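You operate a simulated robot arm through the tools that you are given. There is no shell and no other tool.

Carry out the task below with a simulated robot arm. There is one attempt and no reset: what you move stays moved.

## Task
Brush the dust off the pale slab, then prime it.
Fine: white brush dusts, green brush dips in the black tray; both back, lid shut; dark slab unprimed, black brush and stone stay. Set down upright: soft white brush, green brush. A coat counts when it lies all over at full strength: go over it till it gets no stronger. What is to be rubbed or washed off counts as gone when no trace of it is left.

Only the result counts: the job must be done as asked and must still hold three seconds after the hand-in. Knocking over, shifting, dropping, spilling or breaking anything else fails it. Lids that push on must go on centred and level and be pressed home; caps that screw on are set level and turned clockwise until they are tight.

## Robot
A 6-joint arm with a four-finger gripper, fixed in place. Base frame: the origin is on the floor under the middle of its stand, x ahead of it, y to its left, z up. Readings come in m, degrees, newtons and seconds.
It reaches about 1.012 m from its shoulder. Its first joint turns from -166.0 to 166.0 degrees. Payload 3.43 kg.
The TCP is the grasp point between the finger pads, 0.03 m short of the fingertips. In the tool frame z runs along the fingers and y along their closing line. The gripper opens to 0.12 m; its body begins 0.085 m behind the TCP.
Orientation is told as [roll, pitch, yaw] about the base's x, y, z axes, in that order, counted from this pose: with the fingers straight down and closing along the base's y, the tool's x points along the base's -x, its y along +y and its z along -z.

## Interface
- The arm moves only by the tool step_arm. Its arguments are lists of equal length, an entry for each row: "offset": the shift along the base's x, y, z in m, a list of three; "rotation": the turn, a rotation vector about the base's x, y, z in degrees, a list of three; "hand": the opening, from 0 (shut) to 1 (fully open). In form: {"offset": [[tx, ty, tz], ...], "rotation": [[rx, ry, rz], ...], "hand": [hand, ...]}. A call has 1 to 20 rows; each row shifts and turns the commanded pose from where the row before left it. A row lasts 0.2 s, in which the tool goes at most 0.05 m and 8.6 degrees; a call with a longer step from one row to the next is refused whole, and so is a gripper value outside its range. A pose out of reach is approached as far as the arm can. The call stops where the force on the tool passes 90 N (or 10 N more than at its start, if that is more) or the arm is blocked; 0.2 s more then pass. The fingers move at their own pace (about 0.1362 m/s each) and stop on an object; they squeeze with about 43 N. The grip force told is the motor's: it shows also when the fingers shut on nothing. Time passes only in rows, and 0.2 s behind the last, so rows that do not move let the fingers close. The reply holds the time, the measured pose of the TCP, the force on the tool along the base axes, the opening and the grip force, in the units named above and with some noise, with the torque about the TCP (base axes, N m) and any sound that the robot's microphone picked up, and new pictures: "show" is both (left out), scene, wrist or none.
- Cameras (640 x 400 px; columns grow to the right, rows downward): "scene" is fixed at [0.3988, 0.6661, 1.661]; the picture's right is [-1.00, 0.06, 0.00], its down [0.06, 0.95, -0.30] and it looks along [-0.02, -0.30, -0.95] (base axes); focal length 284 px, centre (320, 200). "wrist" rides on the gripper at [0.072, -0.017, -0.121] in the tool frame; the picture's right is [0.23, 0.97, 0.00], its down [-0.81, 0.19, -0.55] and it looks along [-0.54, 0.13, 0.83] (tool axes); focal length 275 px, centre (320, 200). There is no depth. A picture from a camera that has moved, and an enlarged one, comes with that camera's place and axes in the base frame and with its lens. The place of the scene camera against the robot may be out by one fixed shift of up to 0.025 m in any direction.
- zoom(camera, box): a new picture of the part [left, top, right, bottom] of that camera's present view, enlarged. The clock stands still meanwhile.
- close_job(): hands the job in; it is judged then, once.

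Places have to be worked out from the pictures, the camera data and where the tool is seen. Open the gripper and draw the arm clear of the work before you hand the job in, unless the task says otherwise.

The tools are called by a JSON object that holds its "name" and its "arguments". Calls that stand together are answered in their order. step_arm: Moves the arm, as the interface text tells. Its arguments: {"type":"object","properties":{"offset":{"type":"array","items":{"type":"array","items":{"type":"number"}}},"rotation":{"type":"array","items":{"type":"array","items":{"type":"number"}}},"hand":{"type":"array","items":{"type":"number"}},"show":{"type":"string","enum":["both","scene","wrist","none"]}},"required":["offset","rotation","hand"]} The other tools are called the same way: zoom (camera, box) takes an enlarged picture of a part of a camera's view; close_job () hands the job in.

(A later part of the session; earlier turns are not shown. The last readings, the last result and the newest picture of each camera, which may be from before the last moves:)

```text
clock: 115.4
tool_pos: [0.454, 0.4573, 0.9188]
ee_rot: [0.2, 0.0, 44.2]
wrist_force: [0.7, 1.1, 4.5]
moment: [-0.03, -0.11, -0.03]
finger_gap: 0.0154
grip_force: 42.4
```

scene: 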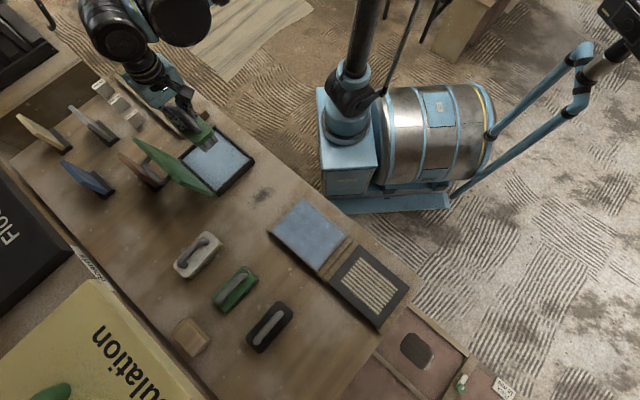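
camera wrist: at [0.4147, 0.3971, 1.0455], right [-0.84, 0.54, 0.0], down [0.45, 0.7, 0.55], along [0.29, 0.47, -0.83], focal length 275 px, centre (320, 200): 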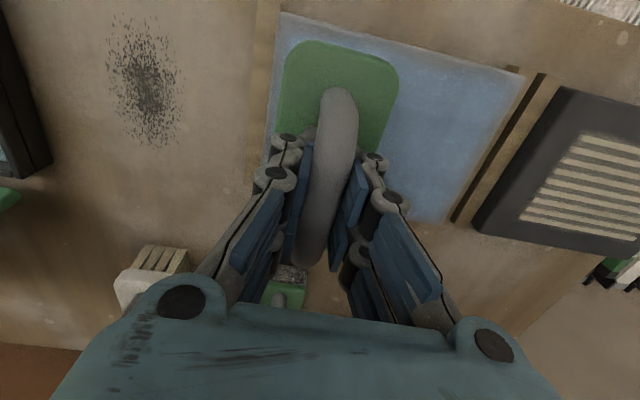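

Contact at ≈0.919. Pressing ~1.2 mm further and stroking the centre lane end to end.

{"name": "step_arm", "arguments": {"offset": [[0, 0, -0.0012], [0.0087, -0.009, 0], [0.0087, -0.009, 0], [-0.0131, 0.01345, 0], [-0.0131, 0.01345, 0], [-0.0131, 0.01345, 0], [-0.0131, 0.01345, 0], [0, 0, 0]], "rotation": [[0, 0, 0], [0, 0, 0], [0, 0, 0], [0, 0, 0], [0, 0, 0], [0, 0, 0], [0, 0, 0], [0, 0, 0]], "hand": [0, 0, 0, 0, 0, 0, 0, 0], "show": "none"}}

{"name": "step_arm", "arguments": {"offset": [[-0.0131, 0.01345, 0], [-0.0131, 0.01345, 0], [-0.0131, 0.01345, 0], [-0.0131, 0.01345, 0], [0, 0, 0]], "rotation": [[0, 0, 0], [0, 0, 0], [0, 0, 0], [0, 0, 0], [0, 0, 0]], "hand": [0, 0, 0, 0, 0], "show": "wrist"}}

```text
clock: 117.2
tool_pos: [0.4182, 0.4929, 0.9178]
ee_rot: [0.1, 0.0, 44.2]
wrist_force: [10.7, -8.1, 40.6]
moment: [-0.12, -0.14, -0.01]
finger_gap: 0.0157
grip_force: 43.2
```

```text
clock: 118.4
tool_pos: [0.3666, 0.5451, 0.9185]
ee_rot: [0.1, 0.0, 44.3]
wrist_force: [7.5, -8.4, 44.8]
moment: [-0.28, -0.25, -0.06]
finger_gap: 0.0156
grip_force: 43.4
camera wrist: at [0.327, 0.4848, 1.0388], right [-0.84, 0.54, 0.0], down [0.45, 0.7, 0.55], along [0.3, 0.47, -0.83], focal length 275 px, centre (320, 200)
```

wrist: 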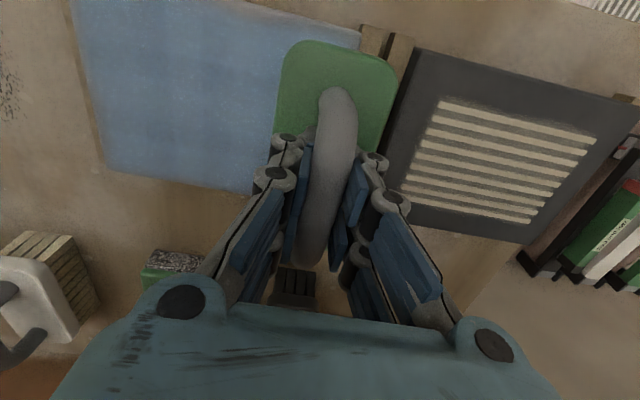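

Contact force steady at ≈45 N along the lane. Next lane offset -20 mm (towards the robot), stroking back.

{"name": "step_arm", "arguments": {"offset": [[0, 0, 0.005], [-0.0143, -0.0139, 0], [0, 0, -0.005], [0.0131, -0.01345, 0], [0.0131, -0.01345, 0], [0.0131, -0.01345, 0], [0.0131, -0.01345, 0], [0.0131, -0.01345, 0], [0.0131, -0.01345, 0], [0.0131, -0.01345, 0], [0.0131, -0.01345, 0], [0, 0, 0]], "rotation": [[0, 0, 0], [0, 0, 0], [0, 0, 0], [0, 0, 0], [0, 0, 0], [0, 0, 0], [0, 0, 0], [0, 0, 0], [0, 0, 0], [0, 0, 0], [0, 0, 0], [0, 0, 0]], "hand": [0, 0, 0, 0, 0, 0, 0, 0, 0, 0, 0, 0], "show": "wrist"}}

{"name": "zoom", "arguments": {"camera": "wrist", "box": [260, 0, 600, 260]}}

```text
clock: 121.0
tool_pos: [0.4564, 0.4246, 0.9182]
ee_rot: [0.0, 0.0, 44.2]
wrist_force: [-8.8, 9.0, 44.0]
moment: [0.03, 0.19, 0.11]
finger_gap: 0.0157
grip_force: 43.3
camera wrist: at [0.4166, 0.3651, 1.039], right [-0.84, 0.54, 0.0], down [0.45, 0.7, 0.55], along [0.3, 0.47, -0.83], focal length 275 px, centre (320, 200)
```

wrist: 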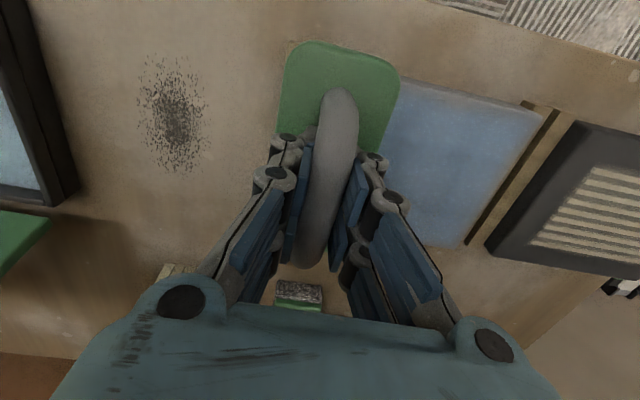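

```text
1.54 times, centred on (430, 130) of wrist
camera zoom: at [0.4166, 0.3651, 1.039], right [-0.84, 0.54, 0.0], down [0.45, 0.7, 0.55], along [0.3, 0.47, -0.83], focal length 424 px, centre (151, 308)
```

zoom: 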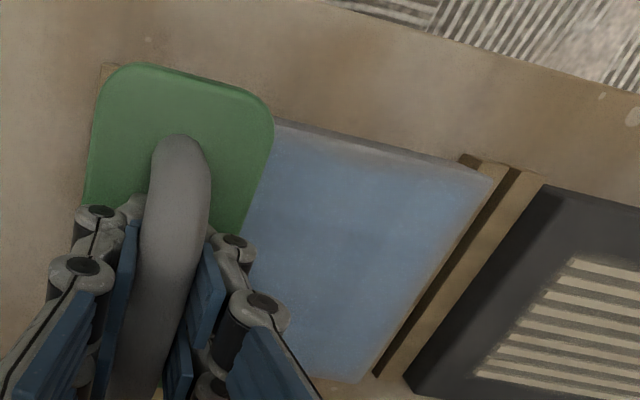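

Coat is more even in the middle; margins along the edges still look weaker. Next lanes reach further out: -26 mm, then +23 mm.

{"name": "step_arm", "arguments": {"offset": [[0, 0, 0.006], [-0.0036, -0.0035, 0], [0, 0, -0.006], [-0.0131, 0.01345, 0], [-0.0131, 0.01345, 0], [-0.0131, 0.01345, 0], [-0.0131, 0.01345, 0], [-0.0131, 0.01345, 0], [-0.0131, 0.01345, 0], [-0.0131, 0.01345, 0], [-0.0131, 0.01345, 0], [0, 0, 0.006], [0.0351, 0.0342, 0], [0, 0, -0.006], [0.0174, -0.0179, 0], [0.0174, -0.0179, 0], [0.0174, -0.0179, 0], [0.0174, -0.0179, 0], [0.0174, -0.0179, 0], [0.0174, -0.0179, 0]], "rotation": [[0, 0, 0], [0, 0, 0], [0, 0, 0], [0, 0, 0], [0, 0, 0], [0, 0, 0], [0, 0, 0], [0, 0, 0], [0, 0, 0], [0, 0, 0], [0, 0, 0], [0, 0, 0], [0, 0, 0], [0, 0, 0], [0, 0, 0], [0, 0, 0], [0, 0, 0], [0, 0, 0], [0, 0, 0], [0, 0, 0]], "hand": [0, 0, 0, 0, 0, 0, 0, 0, 0, 0, 0, 0, 0, 0, 0, 0, 0, 0, 0, 0], "show": "wrist"}}

{"name": "zoom", "arguments": {"camera": "wrist", "box": [260, 0, 600, 260]}}

```text
clock: 125.2
tool_pos: [0.4882, 0.4554, 0.918]
ee_rot: [0.2, 0.0, 44.3]
wrist_force: [-8.7, 10.2, 44.9]
moment: [0.07, 0.44, -0.13]
finger_gap: 0.0155
grip_force: 42.9
camera wrist: at [0.4486, 0.394, 1.039], right [-0.84, 0.54, 0.0], down [0.45, 0.7, 0.55], along [0.3, 0.47, -0.83], focal length 275 px, centre (320, 200)
```

wrist: 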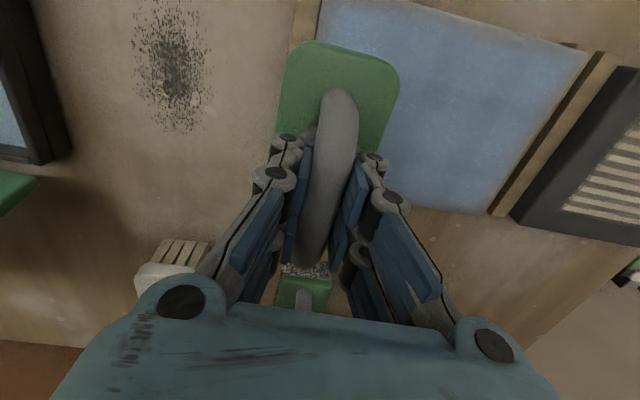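

```text
1.54 times, centred on (430, 130) of wrist
camera zoom: at [0.4486, 0.394, 1.039], right [-0.84, 0.54, 0.0], down [0.45, 0.7, 0.55], along [0.3, 0.47, -0.83], focal length 424 px, centre (151, 308)
```

zoom: 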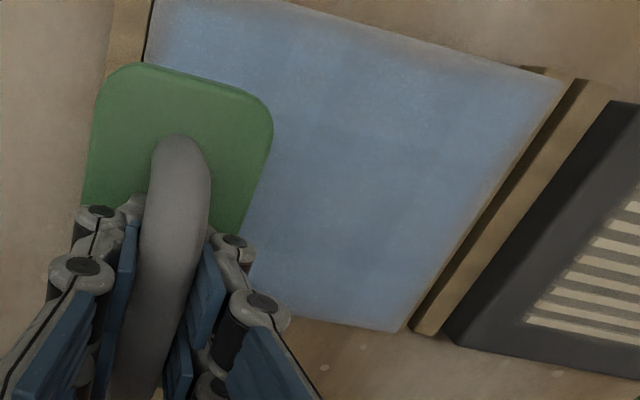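

Another round: the outer lane again, then the centre lane.

{"name": "step_arm", "arguments": {"offset": [[-0.0131, 0.01345, 0], [-0.0131, 0.01345, 0], [-0.0131, 0.01345, 0], [-0.0131, 0.01345, 0], [-0.0131, 0.01345, 0], [-0.0131, 0.01345, 0], [-0.0131, 0.01345, 0], [-0.0131, 0.01345, 0], [0, 0, 0.006], [-0.0168, -0.0163, 0], [0, 0, -0.006], [0.0131, -0.01345, 0], [0.0131, -0.01345, 0], [0.0131, -0.01345, 0], [0.0131, -0.01345, 0], [0.0131, -0.01345, 0], [0.0131, -0.01345, 0], [0.0131, -0.01345, 0], [0.0131, -0.01345, 0]], "rotation": [[0, 0, 0], [0, 0, 0], [0, 0, 0], [0, 0, 0], [0, 0, 0], [0, 0, 0], [0, 0, 0], [0, 0, 0], [0, 0, 0], [0, 0, 0], [0, 0, 0], [0, 0, 0], [0, 0, 0], [0, 0, 0], [0, 0, 0], [0, 0, 0], [0, 0, 0], [0, 0, 0], [0, 0, 0]], "hand": [0, 0, 0, 0, 0, 0, 0, 0, 0, 0, 0, 0, 0, 0, 0, 0, 0, 0, 0], "show": "wrist"}}

{"name": "zoom", "arguments": {"camera": "wrist", "box": [260, 0, 600, 260]}}

```text
clock: 129.2
tool_pos: [0.4697, 0.4394, 0.917]
ee_rot: [0.0, 0.0, 44.4]
wrist_force: [-15.0, 19.4, 71.5]
moment: [0.26, 0.66, 0.0]
finger_gap: 0.0156
grip_force: 43.3
camera wrist: at [0.4295, 0.379, 1.0388], right [-0.84, 0.54, 0.0], down [0.45, 0.7, 0.55], along [0.3, 0.47, -0.83], focal length 275 px, centre (320, 200)
```

wrist: 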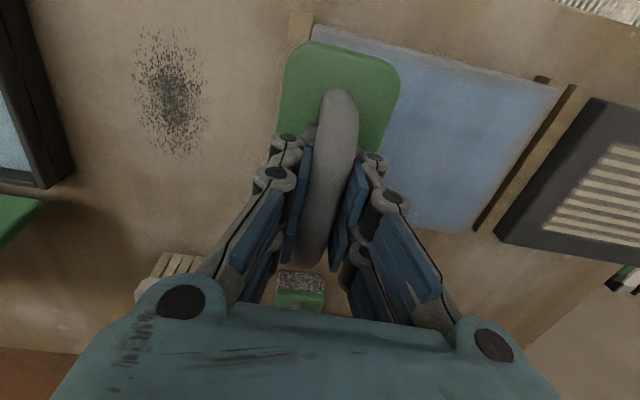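

```text
1.54 times, centred on (430, 130) of wrist
camera zoom: at [0.4295, 0.379, 1.0388], right [-0.84, 0.54, 0.0], down [0.45, 0.7, 0.55], along [0.3, 0.47, -0.83], focal length 424 px, centre (151, 308)
```

zoom: 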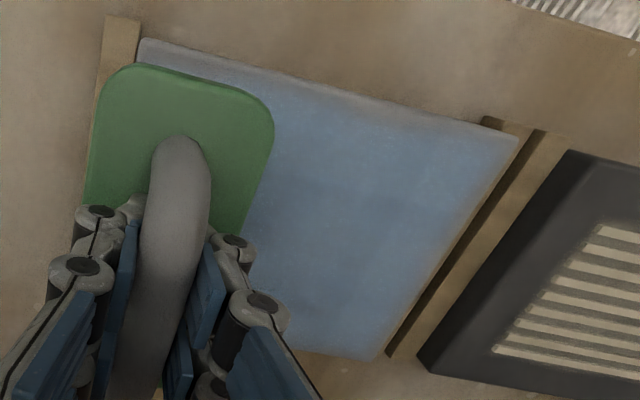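

Load climbed to ≈72 N, so I stop and lift off. Going back towards the tray to re-dip, and inspecting the slab from the scene camera on the way.

{"name": "step_arm", "arguments": {"offset": [[0, 0, 0.045], [0, 0, 0.045], [0, 0, 0.045], [0.0212, -0.0188, 0], [0.0212, -0.0188, 0], [0.0212, -0.0188, 0], [0.0212, -0.0188, 0], [0.0212, -0.0188, 0], [0.0212, -0.0188, 0], [0.0212, -0.0188, 0], [0.0212, -0.0188, 0], [0.0212, -0.0188, 0], [0.0212, -0.0188, 0], [0.0212, -0.0188, 0], [0, 0, 0]], "rotation": [[0, 0, 0], [0, 0, 0], [0, 0, 0], [0, 0, -8.12], [0, 0, -8.12], [0, 0, -8.12], [0, 0, -8.12], [0, 0, -8.12], [0, 0, -8.12], [0, 0, -8.12], [0, 0, -8.12], [0, 0, -8.12], [0, 0, -8.12], [0, 0, -8.12], [0, 0, 0]], "hand": [0, 0, 0, 0, 0, 0, 0, 0, 0, 0, 0, 0, 0, 0, 0], "show": "wrist"}}

{"name": "zoom", "arguments": {"camera": "scene", "box": [255, 185, 365, 285]}}

{"name": "zoom", "arguments": {"camera": "scene", "box": [130, 90, 270, 210]}}

```text
clock: 132.4
tool_pos: [0.7038, 0.2322, 1.0511]
ee_rot: [0.1, 0.1, -45.2]
wrist_force: [-0.5, -0.3, -1.3]
moment: [0.03, 0.01, -0.02]
finger_gap: 0.0154
grip_force: 43.4
camera wrist: at [0.6412, 0.2727, 1.1721], right [0.53, 0.85, 0.0], down [0.71, -0.44, 0.55], along [0.47, -0.29, -0.83], focal length 275 px, centre (320, 200)
```

wrist: 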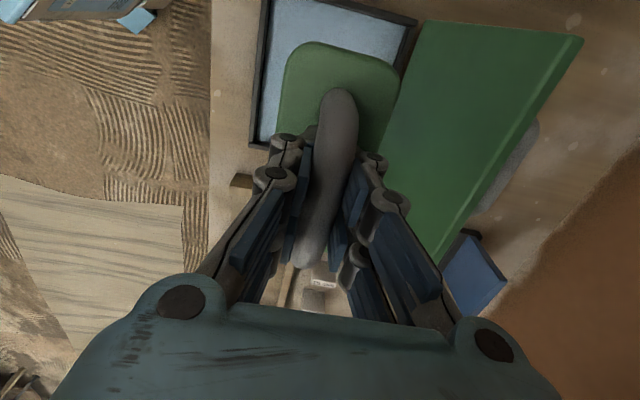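

```text
4.00 times, centred on (310, 235) of scene
camera zoom: at [0.3988, 0.6661, 1.661], right [-1.0, 0.06, 0.0], down [0.06, 0.95, -0.3], along [-0.02, -0.3, -0.95], focal length 1138 px, centre (360, 60)
```

zoom: 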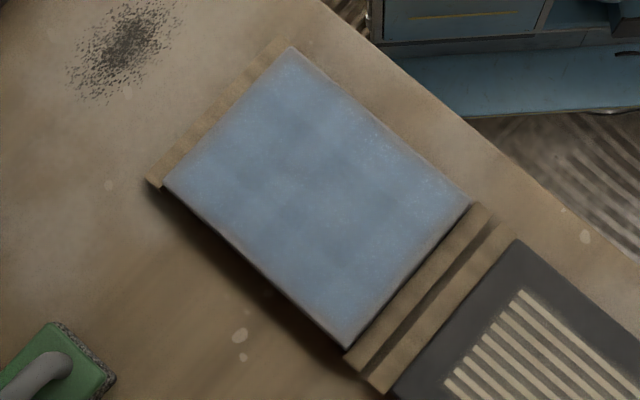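

```text
3.33 times, centred on (200, 150) of scene
camera zoom: at [0.3988, 0.6661, 1.661], right [-1.0, 0.06, 0.0], down [0.06, 0.95, -0.3], along [-0.02, -0.3, -0.95], focal length 948 px, centre (720, 367)
```

zoom: 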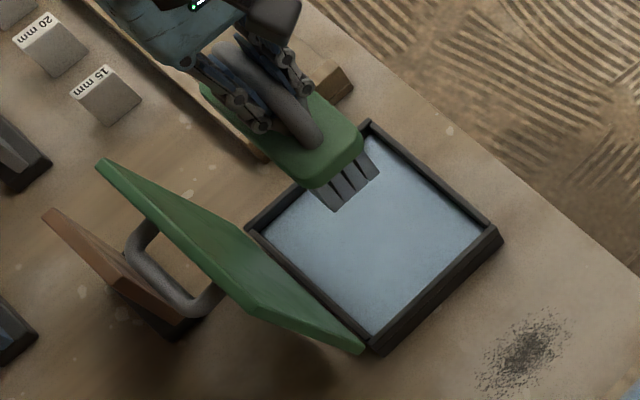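

The coat is more even but the middle (more passes) is still a bit deeper than the margins, so I'll re-dip and do several more rounds favouring the edges. Lowering to the pad.

{"name": "step_arm", "arguments": {"offset": [[0, 0, -0.045], [0, 0, -0.045], [0, 0, -0.04], [0, 0, -0.0135], [0, 0, 0]], "rotation": [[0, 0, 0], [0, 0, 0], [0, 0, 0], [0, 0, 0], [0, 0, 0]], "hand": [0, 0, 0, 0, 0], "show": "none"}}

{"name": "step_arm", "arguments": {"offset": [[0, 0, -0.0015], [0, 0, 0]], "rotation": [[0, 0, 0], [0, 0, 0]], "hand": [0, 0], "show": "none"}}

{"name": "step_arm", "arguments": {"offset": [[0, 0, -0.0015], [0, 0, 0]], "rotation": [[0, 0, 0], [0, 0, 0]], "hand": [0, 0], "show": "none"}}

```text
clock: 133.6
tool_pos: [0.7043, 0.2327, 0.9078]
ee_rot: [0.0, 0.1, -45.1]
wrist_force: [0.3, -0.2, -2.6]
moment: [-0.01, 0.0, -0.01]
finger_gap: 0.0154
grip_force: 43.3
```

```text
clock: 134.2
tool_pos: [0.7041, 0.2336, 0.9062]
ee_rot: [-0.1, 0.2, -45.1]
wrist_force: [-0.4, 0.2, -1.5]
moment: [0.0, -0.02, 0.0]
finger_gap: 0.0153
grip_force: 43.1
```

```text
clock: 134.8
tool_pos: [0.7044, 0.2335, 0.9059]
ee_rot: [0.0, 0.1, -45.0]
wrist_force: [5.9, 2.8, 23.0]
moment: [-0.36, -0.1, 0.02]
finger_gap: 0.0154
grip_force: 43.6
```

Dipped (25 N). One more half millimetre for full contact, then back to the slab over the outer lane (+24 mm).

{"name": "step_arm", "arguments": {"offset": [[0, 0, -0.0005], [0, 0, 0.02], [0, 0, 0.045], [0, 0, 0.045], [0, 0, 0.038], [-0.02058, 0.0212, 0], [-0.02058, 0.0212, 0], [-0.02058, 0.0212, 0], [-0.02058, 0.0212, 0], [-0.02058, 0.0212, 0], [-0.02058, 0.0212, 0], [-0.02058, 0.0212, 0], [-0.02058, 0.0212, 0], [-0.02058, 0.0212, 0], [-0.02058, 0.0212, 0], [-0.02058, 0.0212, 0], [0, 0, -0.045], [0, 0, -0.045], [0, 0, -0.0385], [0, 0, 0]], "rotation": [[0, 0, 0], [0, 0, 0], [0, 0, 0], [0, 0, 0], [0, 0, 0], [0, 0, 8.12], [0, 0, 8.12], [0, 0, 8.12], [0, 0, 8.12], [0, 0, 8.12], [0, 0, 8.12], [0, 0, 8.12], [0, 0, 8.12], [0, 0, 8.12], [0, 0, 8.12], [0, 0, 8.12], [0, 0, 0], [0, 0, 0], [0, 0, 0], [0, 0, 0]], "hand": [0, 0, 0, 0, 0, 0, 0, 0, 0, 0, 0, 0, 0, 0, 0, 0, 0, 0, 0, 0], "show": "wrist"}}

```text
clock: 139.0
tool_pos: [0.4776, 0.467, 0.9231]
ee_rot: [0.1, 0.1, 44.2]
wrist_force: [-0.1, 0.6, -1.3]
moment: [-0.02, 0.02, 0.0]
finger_gap: 0.0154
grip_force: 43.3
camera wrist: at [0.438, 0.4058, 1.044], right [-0.84, 0.54, 0.0], down [0.45, 0.7, 0.55], along [0.29, 0.47, -0.83], focal length 275 px, centre (320, 200)
```

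wrist: 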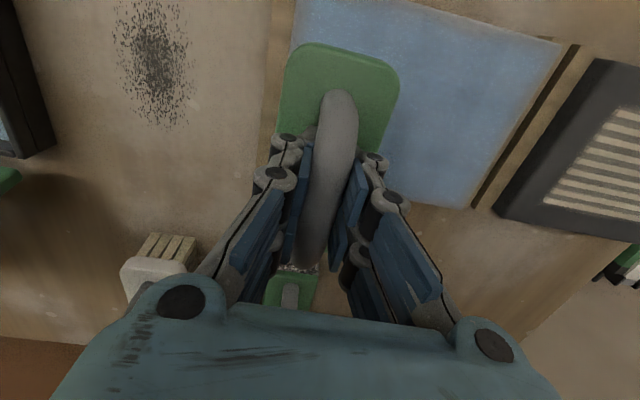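

Lowering to contact on this lane.

{"name": "step_arm", "arguments": {"offset": [[0, 0, -0.0035], [0, 0, 0]], "rotation": [[0, 0, 0], [0, 0, 0]], "hand": [0, 0], "show": "none"}}

{"name": "step_arm", "arguments": {"offset": [[0, 0, -0.001], [0, 0, 0]], "rotation": [[0, 0, 0], [0, 0, 0]], "hand": [0, 0], "show": "none"}}

{"name": "step_arm", "arguments": {"offset": [[0, 0, -0.001], [0, 0, 0]], "rotation": [[0, 0, 0], [0, 0, 0]], "hand": [0, 0], "show": "none"}}

```text
clock: 139.6
tool_pos: [0.4769, 0.4668, 0.9198]
ee_rot: [0.1, 0.1, 44.1]
wrist_force: [0.3, -0.5, -0.9]
moment: [-0.01, 0.02, -0.01]
finger_gap: 0.0155
grip_force: 43.0
```

```text
clock: 140.2
tool_pos: [0.4775, 0.4661, 0.9198]
ee_rot: [0.1, 0.1, 44.3]
wrist_force: [-0.1, -1.1, -1.5]
moment: [-0.03, 0.0, 0.01]
finger_gap: 0.0155
grip_force: 42.8
```

```text
clock: 140.8
tool_pos: [0.4784, 0.4655, 0.919]
ee_rot: [0.1, 0.1, 44.2]
wrist_force: [-0.1, 1.0, 6.6]
moment: [-0.11, -0.03, -0.02]
finger_gap: 0.0154
grip_force: 43.2
```

Contact found; pressing 1 mm more and going end-to-end and back on this lane (e1 ±0.077).

{"name": "step_arm", "arguments": {"offset": [[0, 0, -0.001], [0.01255, -0.0129, 0], [-0.0135, 0.0139, 0], [-0.0135, 0.0139, 0], [-0.0135, 0.0139, 0], [-0.0135, 0.0139, 0], [-0.0135, 0.0139, 0], [-0.0135, 0.0139, 0], [-0.0135, 0.0139, 0], [-0.0135, 0.0139, 0], [0.0135, -0.0139, 0], [0.0135, -0.0139, 0], [0.0135, -0.0139, 0], [0.0135, -0.0139, 0], [0.0135, -0.0139, 0], [0.0135, -0.0139, 0], [0.0135, -0.0139, 0], [0.0135, -0.0139, 0]], "rotation": [[0, 0, 0], [0, 0, 0], [0, 0, 0], [0, 0, 0], [0, 0, 0], [0, 0, 0], [0, 0, 0], [0, 0, 0], [0, 0, 0], [0, 0, 0], [0, 0, 0], [0, 0, 0], [0, 0, 0], [0, 0, 0], [0, 0, 0], [0, 0, 0], [0, 0, 0], [0, 0, 0]], "hand": [0, 0, 0, 0, 0, 0, 0, 0, 0, 0, 0, 0, 0, 0, 0, 0, 0, 0], "show": "wrist"}}

{"name": "zoom", "arguments": {"camera": "wrist", "box": [260, 0, 600, 260]}}

```text
clock: 144.6
tool_pos: [0.4895, 0.4528, 0.9189]
ee_rot: [0.1, 0.0, 44.3]
wrist_force: [-1.0, 0.8, 0.2]
moment: [0.04, -0.01, 0.05]
finger_gap: 0.0155
grip_force: 43.3
camera wrist: at [0.4504, 0.392, 1.0392], right [-0.84, 0.54, 0.0], down [0.45, 0.7, 0.55], along [0.29, 0.47, -0.83], focal length 275 px, centre (320, 200)
```

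wrist: 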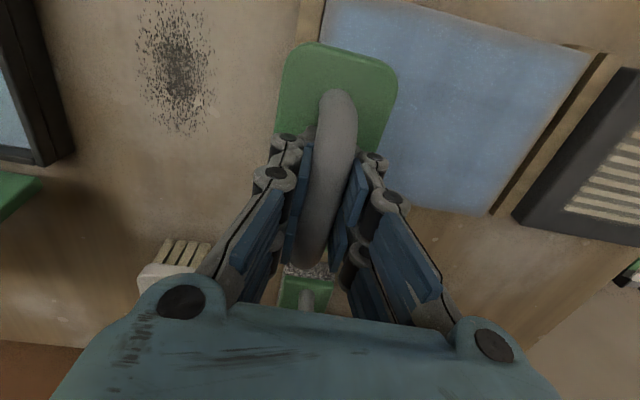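

```text
1.54 times, centred on (430, 130) of wrist
camera zoom: at [0.4504, 0.392, 1.0392], right [-0.84, 0.54, 0.0], down [0.45, 0.7, 0.55], along [0.29, 0.47, -0.83], focal length 424 px, centre (151, 308)
```

zoom: 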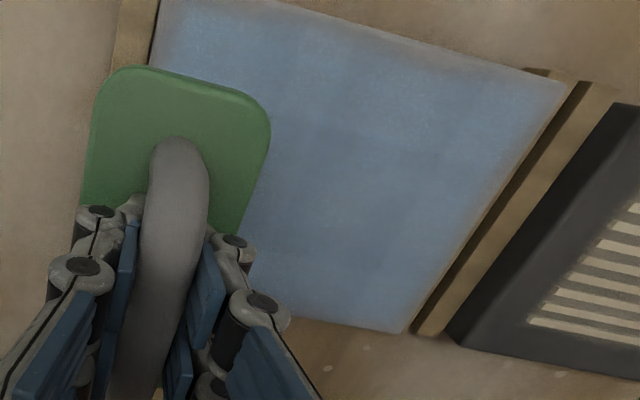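

Force reads ~0 at the end of the stroke, unexpectedly; I re-read with a brief pause before deciding.

{"name": "step_arm", "arguments": {"offset": [[0, 0, 0], [0, 0, 0]], "rotation": [[0, 0, 0], [0, 0, 0]], "hand": [0, 0], "show": "none"}}

{"name": "step_arm", "arguments": {"offset": [[0, 0, -0.001], [0, 0, 0]], "rotation": [[0, 0, 0], [0, 0, 0]], "hand": [0, 0], "show": "none"}}

```text
clock: 145.2
tool_pos: [0.49, 0.4522, 0.9183]
ee_rot: [0.1, 0.0, 44.2]
wrist_force: [0.5, -1.1, 0.5]
moment: [-0.04, -0.1, -0.04]
finger_gap: 0.0157
grip_force: 43.3
```

```text
clock: 145.8
tool_pos: [0.4904, 0.4531, 0.9191]
ee_rot: [0.0, 0.1, 44.1]
wrist_force: [1.3, -0.6, 32.7]
moment: [-0.31, 0.29, 0.02]
finger_gap: 0.0153
grip_force: 43.1
```

Now 33 N. Repeating this lane with proper pressure, checking at the far end.

{"name": "step_arm", "arguments": {"offset": [[-0.0135, 0.0139, 0], [-0.0135, 0.0139, 0], [-0.0135, 0.0139, 0], [-0.0135, 0.0139, 0], [0, 0, 0]], "rotation": [[0, 0, 0], [0, 0, 0], [0, 0, 0], [0, 0, 0], [0, 0, 0]], "hand": [0, 0, 0, 0, 0], "show": "none"}}

{"name": "step_arm", "arguments": {"offset": [[-0.0135, 0.0139, 0], [-0.0135, 0.0139, 0], [-0.0135, 0.0139, 0], [-0.0135, 0.0139, 0], [0, 0, 0]], "rotation": [[0, 0, 0], [0, 0, 0], [0, 0, 0], [0, 0, 0], [0, 0, 0]], "hand": [0, 0, 0, 0, 0], "show": "wrist"}}

{"name": "zoom", "arguments": {"camera": "wrist", "box": [60, 0, 460, 260]}}

```text
clock: 147.0
tool_pos: [0.4349, 0.5085, 0.92]
ee_rot: [0.2, 0.0, 44.3]
wrist_force: [6.5, -6.5, 37.7]
moment: [-0.01, 0.1, 0.06]
finger_gap: 0.0155
grip_force: 43.0
```

```text
clock: 148.2
tool_pos: [0.3822, 0.5641, 0.9181]
ee_rot: [0.0, 0.0, 44.1]
wrist_force: [5.8, -5.8, 41.2]
moment: [-0.17, -0.17, 0.03]
finger_gap: 0.0157
grip_force: 42.4
camera wrist: at [0.3425, 0.5037, 1.039], right [-0.84, 0.54, 0.0], down [0.45, 0.7, 0.55], along [0.29, 0.47, -0.83], focal length 275 px, centre (320, 200)
```

wrist: 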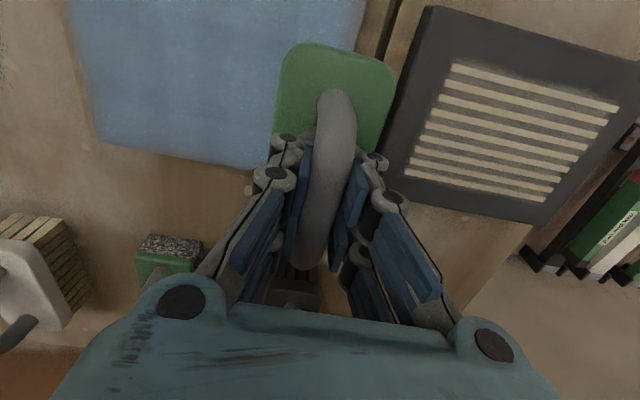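

```text
1.54 times, centred on (260, 130) of wrist
camera zoom: at [0.3425, 0.5037, 1.039], right [-0.84, 0.54, 0.0], down [0.45, 0.7, 0.55], along [0.29, 0.47, -0.83], focal length 424 px, centre (412, 308)
```

zoom: 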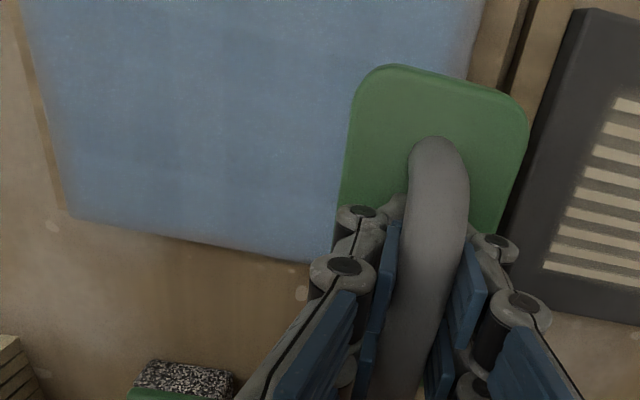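

Good pressure along this lane (≈40 N). Now the centre lane back, checking force at the end.

{"name": "step_arm", "arguments": {"offset": [[0, 0, 0.006], [-0.0172, -0.0167, 0], [0, 0, -0.006], [0.0135, -0.0139, 0], [0.0135, -0.0139, 0], [0.0135, -0.0139, 0], [0.0135, -0.0139, 0], [0.0135, -0.0139, 0], [0.0135, -0.0139, 0], [0.0135, -0.0139, 0], [0.0135, -0.0139, 0], [0, 0, 0]], "rotation": [[0, 0, 0], [0, 0, 0], [0, 0, 0], [0, 0, 0], [0, 0, 0], [0, 0, 0], [0, 0, 0], [0, 0, 0], [0, 0, 0], [0, 0, 0], [0, 0, 0], [0, 0, 0]], "hand": [0, 0, 0, 0, 0, 0, 0, 0, 0, 0, 0, 0], "show": "none"}}

{"name": "step_arm", "arguments": {"offset": [[0, 0, 0.006], [-0.0172, -0.0167, 0], [0, 0, -0.006], [0, 0, 0]], "rotation": [[0, 0, 0], [0, 0, 0], [0, 0, 0], [0, 0, 0]], "hand": [0, 0, 0, 0], "show": "none"}}

```text
clock: 150.8
tool_pos: [0.4731, 0.4357, 0.9187]
ee_rot: [0.1, 0.0, 44.2]
wrist_force: [-5.7, 6.7, 39.2]
moment: [0.06, 0.19, 0.03]
finger_gap: 0.0157
grip_force: 43.0
```

```text
clock: 151.8
tool_pos: [0.4559, 0.4202, 0.9183]
ee_rot: [0.0, 0.0, 44.3]
wrist_force: [1.0, 1.0, 26.1]
moment: [-0.12, -0.41, 0.01]
finger_gap: 0.0151
grip_force: 42.9
```

Centre lane held ≈40 N; now on the inner lane (-24 mm) with 26 N. Stroking it both ways.

{"name": "step_arm", "arguments": {"offset": [[-0.0135, 0.0139, 0], [-0.0135, 0.0139, 0], [-0.0135, 0.0139, 0], [-0.0135, 0.0139, 0], [-0.0135, 0.0139, 0], [-0.0135, 0.0139, 0], [-0.0135, 0.0139, 0], [-0.0135, 0.0139, 0], [0, 0, 0]], "rotation": [[0, 0, 0], [0, 0, 0], [0, 0, 0], [0, 0, 0], [0, 0, 0], [0, 0, 0], [0, 0, 0], [0, 0, 0], [0, 0, 0]], "hand": [0, 0, 0, 0, 0, 0, 0, 0, 0], "show": "wrist"}}

{"name": "zoom", "arguments": {"camera": "wrist", "box": [60, 0, 460, 260]}}

{"name": "step_arm", "arguments": {"offset": [[0.0135, -0.0139, 0], [0.0135, -0.0139, 0], [0.0135, -0.0139, 0], [0.0135, -0.0139, 0], [0.0135, -0.0139, 0], [0.0135, -0.0139, 0], [0.0135, -0.0139, 0], [0.0135, -0.0139, 0], [0, 0, 0]], "rotation": [[0, 0, 0], [0, 0, 0], [0, 0, 0], [0, 0, 0], [0, 0, 0], [0, 0, 0], [0, 0, 0], [0, 0, 0], [0, 0, 0]], "hand": [0, 0, 0, 0, 0, 0, 0, 0, 0], "show": "wrist"}}

{"name": "zoom", "arguments": {"camera": "wrist", "box": [260, 0, 600, 260]}}

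```text
clock: 153.8
tool_pos: [0.3471, 0.5309, 0.9183]
ee_rot: [0.1, 0.0, 44.2]
wrist_force: [9.2, -10.9, 57.0]
moment: [-0.36, -0.42, -0.1]
finger_gap: 0.0155
grip_force: 42.9
camera wrist: at [0.3079, 0.4702, 1.0388], right [-0.84, 0.54, 0.0], down [0.45, 0.7, 0.55], along [0.3, 0.47, -0.83], focal length 275 px, centre (320, 200)
```

wrist: 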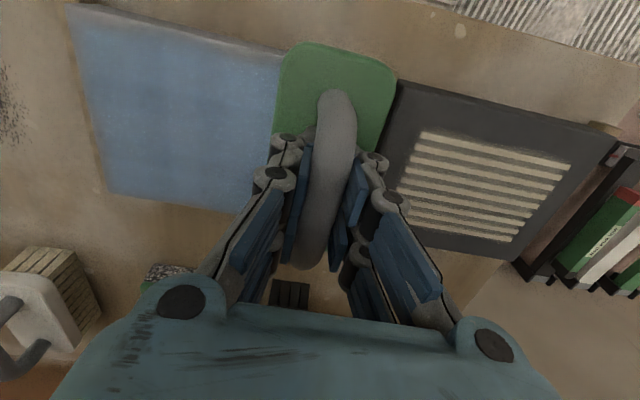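

```text
1.54 times, centred on (260, 130) of wrist
camera zoom: at [0.3079, 0.4702, 1.0388], right [-0.84, 0.54, 0.0], down [0.45, 0.7, 0.55], along [0.3, 0.47, -0.83], focal length 424 px, centre (412, 308)
```

zoom: 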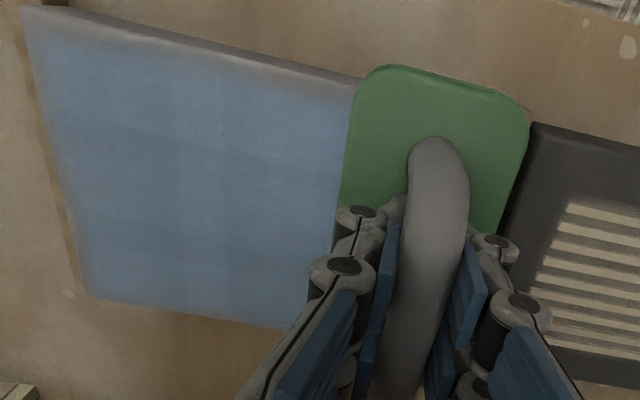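

```text
clock: 155.8
tool_pos: [0.4538, 0.4192, 0.918]
ee_rot: [0.0, 0.0, 44.4]
wrist_force: [-10.4, 10.1, 55.5]
moment: [0.23, 0.24, 0.09]
finger_gap: 0.0155
grip_force: 43.4
camera wrist: at [0.4152, 0.3591, 1.0387], right [-0.84, 0.54, 0.0], down [0.45, 0.7, 0.55], along [0.3, 0.47, -0.83], focal length 275 px, centre (320, 200)
```

wrist: 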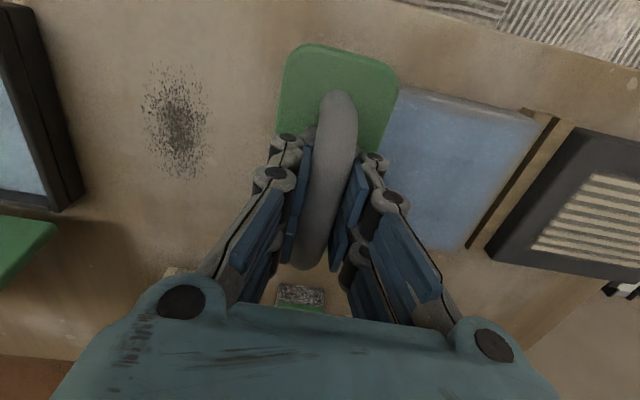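

```text
1.54 times, centred on (430, 130) of wrist
camera zoom: at [0.4152, 0.3591, 1.0387], right [-0.84, 0.54, 0.0], down [0.45, 0.7, 0.55], along [0.3, 0.47, -0.83], focal length 424 px, centre (151, 308)
```

zoom: 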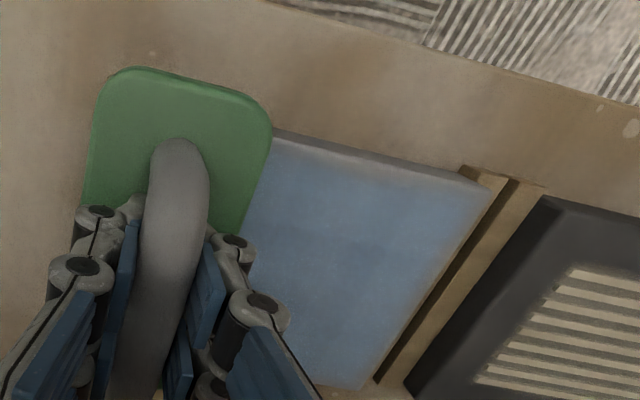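

Zooming in on the coat's margins (right end and top edge) to see whether they are truly covered.

{"name": "zoom", "arguments": {"camera": "wrist", "box": [440, 90, 560, 165]}}

{"name": "zoom", "arguments": {"camera": "wrist", "box": [390, 165, 520, 250]}}

```text
5.33 times, centred on (500, 128) of wrist
camera zoom: at [0.4152, 0.3591, 1.0387], right [-0.84, 0.54, 0.0], down [0.45, 0.7, 0.55], along [0.3, 0.47, -0.83], focal length 1468 px, centre (-640, 587)
```

zoom: 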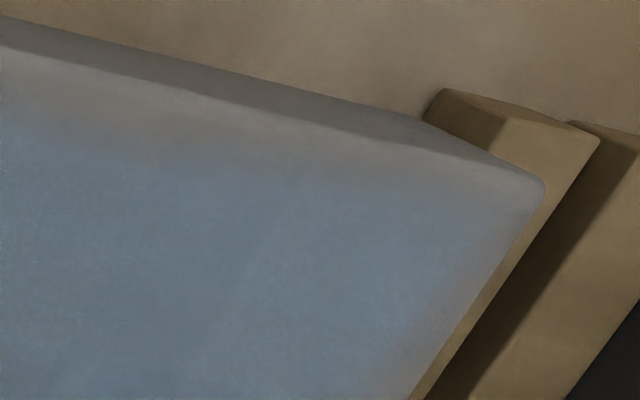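

```text
4.71 times, centred on (455, 208) of wrist
camera zoom: at [0.4152, 0.3591, 1.0387], right [-0.84, 0.54, 0.0], down [0.45, 0.7, 0.55], along [0.3, 0.47, -0.83], focal length 1295 px, centre (-315, 165)
```

zoom: 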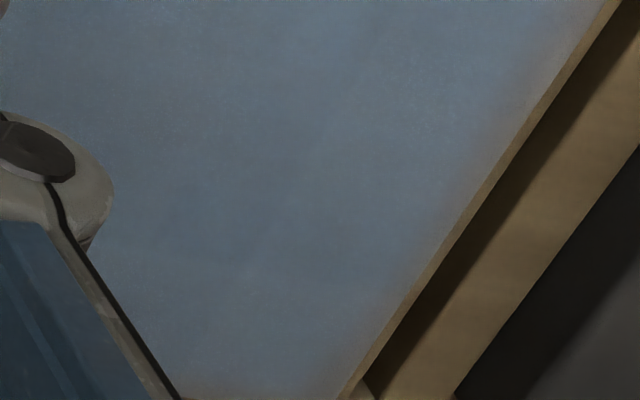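

The close-up shows real unpainted margins: roughly a 10+ mm strip along the near edge and a fading band at the end. I'll run a lane further out (e2≈-0.036) with short scrubs at both ends.

{"name": "step_arm", "arguments": {"offset": [[0, 0, 0.006], [-0.0086, -0.0084, 0], [0, 0, -0.0058], [-0.0139, 0.0143, 0], [0.0167, -0.0172, 0], [-0.0167, 0.0172, 0], [0.0167, -0.0172, 0], [-0.0143, 0.0147, 0], [-0.0143, 0.0147, 0], [-0.0143, 0.0147, 0], [-0.0143, 0.0147, 0], [-0.0143, 0.0147, 0], [-0.0143, 0.0147, 0], [-0.0143, 0.0147, 0], [-0.0143, 0.0147, 0], [0.0167, -0.0172, 0], [-0.0167, 0.0172, 0], [0.0167, -0.0172, 0], [-0.0167, 0.0172, 0]], "rotation": [[0, 0, 0], [0, 0, 0], [0, 0, 0], [0, 0, 0], [0, 0, 0], [0, 0, 0], [0, 0, 0], [0, 0, 0], [0, 0, 0], [0, 0, 0], [0, 0, 0], [0, 0, 0], [0, 0, 0], [0, 0, 0], [0, 0, 0], [0, 0, 0], [0, 0, 0], [0, 0, 0], [0, 0, 0]], "hand": [0, 0, 0, 0, 0, 0, 0, 0, 0, 0, 0, 0, 0, 0, 0, 0, 0, 0, 0], "show": "wrist"}}

{"name": "zoom", "arguments": {"camera": "wrist", "box": [60, 0, 460, 260]}}

```text
clock: 159.8
tool_pos: [0.3374, 0.5253, 0.9183]
ee_rot: [0.0, 0.0, 44.1]
wrist_force: [11.0, -9.9, 49.2]
moment: [-0.65, -0.82, -0.07]
finger_gap: 0.0155
grip_force: 42.8
camera wrist: at [0.2967, 0.4652, 1.0386], right [-0.84, 0.54, 0.0], down [0.45, 0.7, 0.55], along [0.3, 0.47, -0.83], focal length 275 px, centre (320, 200)
```

wrist: 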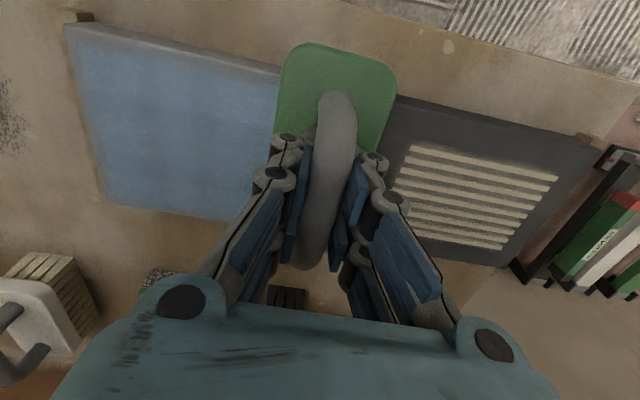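

```text
1.54 times, centred on (260, 130) of wrist
camera zoom: at [0.2967, 0.4652, 1.0386], right [-0.84, 0.54, 0.0], down [0.45, 0.7, 0.55], along [0.3, 0.47, -0.83], focal length 424 px, centre (412, 308)
```

zoom: 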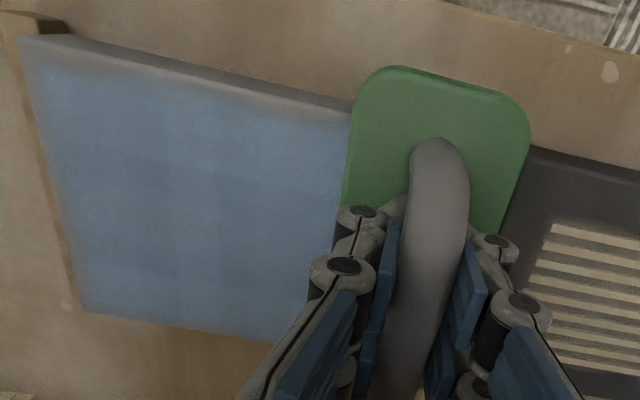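

{"name": "zoom", "arguments": {"camera": "wrist", "box": [60, 10, 180, 85]}}

{"name": "zoom", "arguments": {"camera": "wrist", "box": [70, 130, 260, 250]}}

{"name": "zoom", "arguments": {"camera": "wrist", "box": [170, 30, 290, 105]}}

```text
5.33 times, centred on (120, 48) of wrist
camera zoom: at [0.2967, 0.4652, 1.0386], right [-0.84, 0.54, 0.0], down [0.45, 0.7, 0.55], along [0.3, 0.47, -0.83], focal length 1468 px, centre (1387, 1013)
```

zoom: 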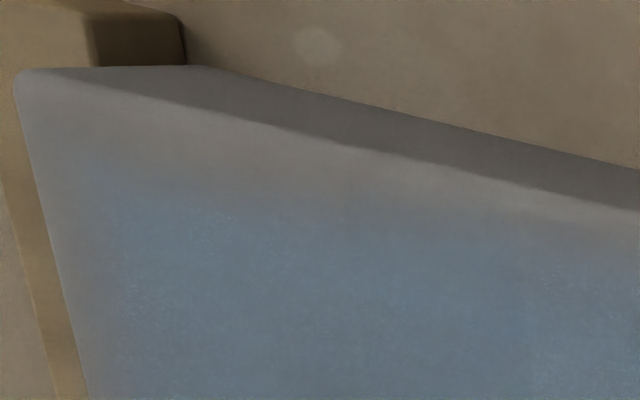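

```text
3.33 times, centred on (165, 190) of wrist
camera zoom: at [0.2967, 0.4652, 1.0386], right [-0.84, 0.54, 0.0], down [0.45, 0.7, 0.55], along [0.3, 0.47, -0.83], focal length 918 px, centre (837, 233)
```

zoom: 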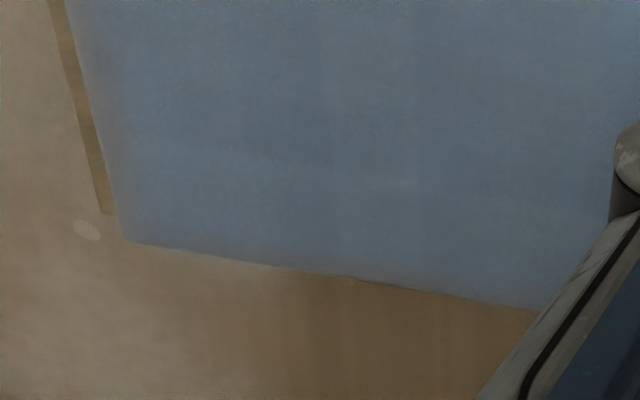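

```text
5.33 times, centred on (230, 68) of wrist
camera zoom: at [0.2967, 0.4652, 1.0386], right [-0.84, 0.54, 0.0], down [0.45, 0.7, 0.55], along [0.3, 0.47, -0.83], focal length 1468 px, centre (800, 907)
```

zoom: 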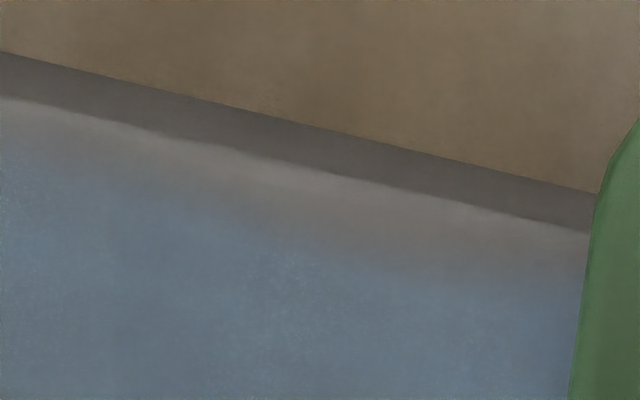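

The near edge and ends still show a pale strip (they've had few passes), so the brush needs more coats there. Re-dipping first: lift straight up and go to the tray.

{"name": "step_arm", "arguments": {"offset": [[0, 0, 0.045], [0, 0, 0.045], [0, 0, 0.045], [0.0333, -0.0266, 0], [0.0333, -0.0266, 0], [0.0333, -0.0266, 0], [0.0333, -0.0266, 0], [0.0333, -0.0266, 0], [0.0333, -0.0266, 0], [0.0333, -0.0266, 0], [0.0333, -0.0266, 0], [0.0333, -0.0266, 0], [0.0333, -0.0266, 0], [0.0333, -0.0266, 0], [0, 0, 0]], "rotation": [[0, 0, 0], [0, 0, 0], [0, 0, 0], [0, 0, -8.12], [0, 0, -8.12], [0, 0, -8.12], [0, 0, -8.12], [0, 0, -8.12], [0, 0, -8.12], [0, 0, -8.12], [0, 0, -8.12], [0, 0, -8.12], [0, 0, -8.12], [0, 0, -8.12], [0, 0, 0]], "hand": [0, 0, 0, 0, 0, 0, 0, 0, 0, 0, 0, 0, 0, 0, 0], "show": "scene"}}

{"name": "zoom", "arguments": {"camera": "scene", "box": [260, 190, 360, 275]}}

```text
clock: 163.0
tool_pos: [0.7011, 0.2338, 1.0525]
ee_rot: [0.0, 0.1, -45.1]
wrist_force: [-0.7, -0.1, -2.5]
moment: [0.02, -0.01, -0.02]
finger_gap: 0.0153
grip_force: 43.2
```

scene: 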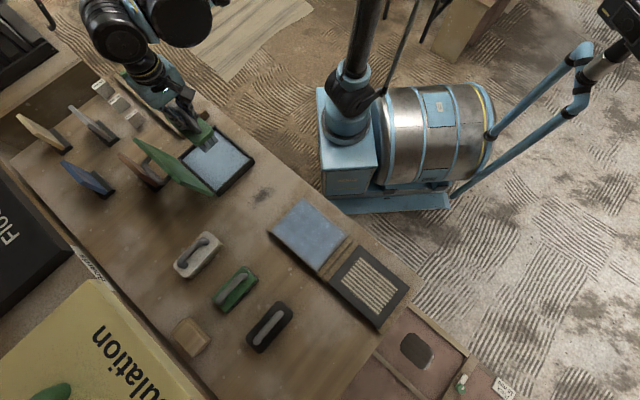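

```text
4.71 times, centred on (310, 232) of scene
camera zoom: at [0.3988, 0.6661, 1.661], right [-1.0, 0.06, 0.0], down [0.06, 0.95, -0.3], along [-0.02, -0.3, -0.95], focal length 1338 px, centre (367, 47)
```

zoom: 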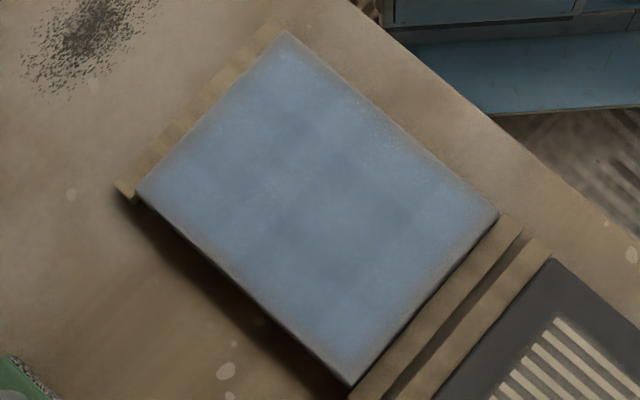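

From above, the coat looks nearly uniform with only thin fringes at the borders. I'll re-dip and run one more full set including edges, then compare for any further change.

{"name": "step_arm", "arguments": {"offset": [[0.0015, 0, -0.045], [0, 0, -0.045], [0, 0, -0.04], [0, 0, -0.0155], [0, 0, 0]], "rotation": [[0, 0, 0], [0, 0, 0], [0, 0, 0], [0, 0, 0], [0, 0, 0]], "hand": [0, 0, 0, 0, 0], "show": "none"}}

{"name": "step_arm", "arguments": {"offset": [[0, 0, -0.0015], [0, 0, 0]], "rotation": [[0, 0, 0], [0, 0, 0]], "hand": [0, 0], "show": "none"}}

{"name": "step_arm", "arguments": {"offset": [[0, 0, -0.001], [0, 0, 0]], "rotation": [[0, 0, 0], [0, 0, 0]], "hand": [0, 0], "show": "none"}}

```text
clock: 164.2
tool_pos: [0.7036, 0.2342, 0.9071]
ee_rot: [0.0, 0.2, -45.0]
wrist_force: [-1.0, -0.1, -1.9]
moment: [0.01, -0.01, -0.02]
finger_gap: 0.0155
grip_force: 42.9
```

```text
clock: 164.8
tool_pos: [0.7032, 0.2341, 0.9043]
ee_rot: [0.0, 0.1, -45.1]
wrist_force: [2.0, 2.8, 11.9]
moment: [0.07, 0.09, 0.05]
finger_gap: 0.0155
grip_force: 43.1
```

```text
clock: 165.4
tool_pos: [0.7038, 0.2345, 0.9063]
ee_rot: [0.1, 0.1, -45.1]
wrist_force: [8.1, 6.8, 42.4]
moment: [-0.03, 0.17, 0.05]
finger_gap: 0.0154
grip_force: 43.2
```

Dipped well (≈44 N). Returning to the slab's near-edge lane (e2≈-0.036).

{"name": "step_arm", "arguments": {"offset": [[0, 0, 0.02], [0, 0, 0.045], [0, 0, 0.045], [0, 0, 0.038], [-0.02442, 0.01733, 0], [-0.02442, 0.01733, 0], [-0.02442, 0.01733, 0], [-0.02442, 0.01733, 0], [-0.02442, 0.01733, 0], [-0.02442, 0.01733, 0], [-0.02442, 0.01733, 0], [-0.02442, 0.01733, 0], [-0.02442, 0.01733, 0], [-0.02442, 0.01733, 0], [-0.02442, 0.01733, 0], [0, 0, -0.045], [0, 0, -0.045], [0, 0, -0.042], [0, 0, 0]], "rotation": [[0, 0, 0], [0, 0, 0], [0, 0, 0], [0, 0, 0], [0, 0, 8.12], [0, 0, 8.12], [0, 0, 8.12], [0, 0, 8.12], [0, 0, 8.12], [0, 0, 8.12], [0, 0, 8.12], [0, 0, 8.12], [0, 0, 8.12], [0, 0, 8.12], [0, 0, 8.12], [0, 0, 0], [0, 0, 0], [0, 0, 0], [0, 0, 0]], "hand": [0, 0, 0, 0, 0, 0, 0, 0, 0, 0, 0, 0, 0, 0, 0, 0, 0, 0, 0], "show": "wrist"}}

{"name": "step_arm", "arguments": {"offset": [[0, 0, -0.002], [0, 0, 0]], "rotation": [[0, 0, 0], [0, 0, 0]], "hand": [0, 0], "show": "none"}}

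{"name": "step_arm", "arguments": {"offset": [[0, 0, -0.001], [0, 0, 0]], "rotation": [[0, 0, 0], [0, 0, 0]], "hand": [0, 0], "show": "none"}}

```text
clock: 169.4
tool_pos: [0.4344, 0.4229, 0.9203]
ee_rot: [0.0, 0.1, 44.2]
wrist_force: [-0.6, -0.1, -1.6]
moment: [0.0, 0.04, -0.02]
finger_gap: 0.0154
grip_force: 42.8
camera wrist: at [0.3951, 0.363, 1.0402], right [-0.84, 0.54, 0.0], down [0.45, 0.7, 0.55], along [0.29, 0.47, -0.83], focal length 275 px, centre (320, 200)
```

wrist: 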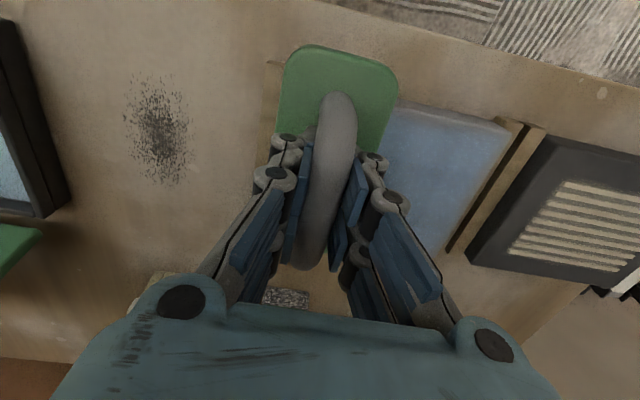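

```text
clock: 170.0
tool_pos: [0.4346, 0.4248, 0.9194]
ee_rot: [0.2, 0.1, 44.2]
wrist_force: [-2.3, 2.9, 23.3]
moment: [-0.15, -0.15, 0.04]
finger_gap: 0.0155
grip_force: 42.6
```

```text
clock: 170.6
tool_pos: [0.4342, 0.4235, 0.9189]
ee_rot: [0.1, 0.0, 44.3]
wrist_force: [-3.9, 10.5, 55.9]
moment: [-0.05, -0.04, 0.08]
finger_gap: 0.0157
grip_force: 42.9
```

Good flat contact (≈57 N); easing 0.5 mm and stroking the near-edge lane with scrubs at both ends.

{"name": "step_arm", "arguments": {"offset": [[0, 0, 0.0005], [0.0153, -0.0158, 0], [-0.0167, 0.0172, 0], [0.0167, -0.0172, 0], [-0.0167, 0.0172, 0], [0.0167, -0.0172, 0], [-0.0143, 0.0147, 0], [-0.0143, 0.0147, 0], [-0.0143, 0.0147, 0], [-0.0143, 0.0147, 0], [-0.0143, 0.0147, 0], [-0.0143, 0.0147, 0], [-0.0143, 0.0147, 0], [-0.0143, 0.0147, 0], [0.0167, -0.0172, 0], [-0.0167, 0.0172, 0], [0.0167, -0.0172, 0], [-0.0167, 0.0172, 0]], "rotation": [[0, 0, 0], [0, 0, 0], [0, 0, 0], [0, 0, 0], [0, 0, 0], [0, 0, 0], [0, 0, 0], [0, 0, 0], [0, 0, 0], [0, 0, 0], [0, 0, 0], [0, 0, 0], [0, 0, 0], [0, 0, 0], [0, 0, 0], [0, 0, 0], [0, 0, 0], [0, 0, 0]], "hand": [0, 0, 0, 0, 0, 0, 0, 0, 0, 0, 0, 0, 0, 0, 0, 0, 0, 0], "show": "wrist"}}

{"name": "zoom", "arguments": {"camera": "wrist", "box": [170, 30, 290, 105]}}

{"name": "zoom", "arguments": {"camera": "wrist", "box": [60, 10, 180, 85]}}

```text
clock: 174.4
tool_pos: [0.3351, 0.5251, 0.9177]
ee_rot: [0.1, 0.1, 44.2]
wrist_force: [2.8, -1.9, 11.9]
moment: [-0.11, -0.17, 0.08]
finger_gap: 0.0154
grip_force: 43.2
camera wrist: at [0.2959, 0.465, 1.039], right [-0.84, 0.54, 0.0], down [0.45, 0.7, 0.55], along [0.3, 0.47, -0.83], focal length 275 px, centre (320, 200)
```

wrist: 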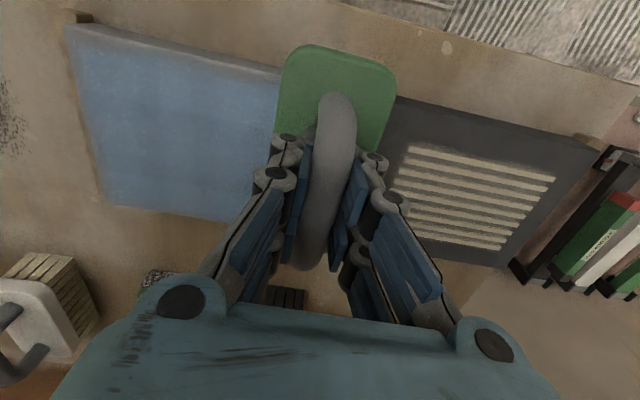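

```text
5.33 times, centred on (230, 68) of wrist
camera zoom: at [0.2959, 0.465, 1.039], right [-0.84, 0.54, 0.0], down [0.45, 0.7, 0.55], along [0.3, 0.47, -0.83], focal length 1468 px, centre (800, 907)
```

zoom: 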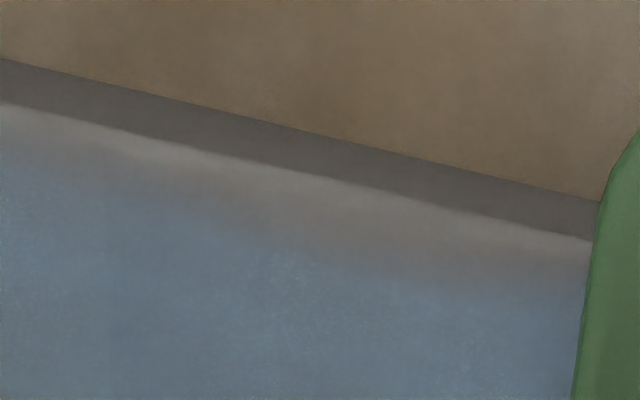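

```text
5.33 times, centred on (120, 48) of wrist
camera zoom: at [0.2959, 0.465, 1.039], right [-0.84, 0.54, 0.0], down [0.45, 0.7, 0.55], along [0.3, 0.47, -0.83], focal length 1468 px, centre (1387, 1013)
```

zoom: 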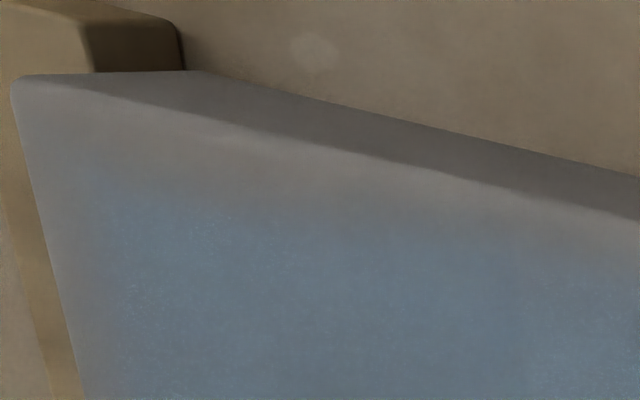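

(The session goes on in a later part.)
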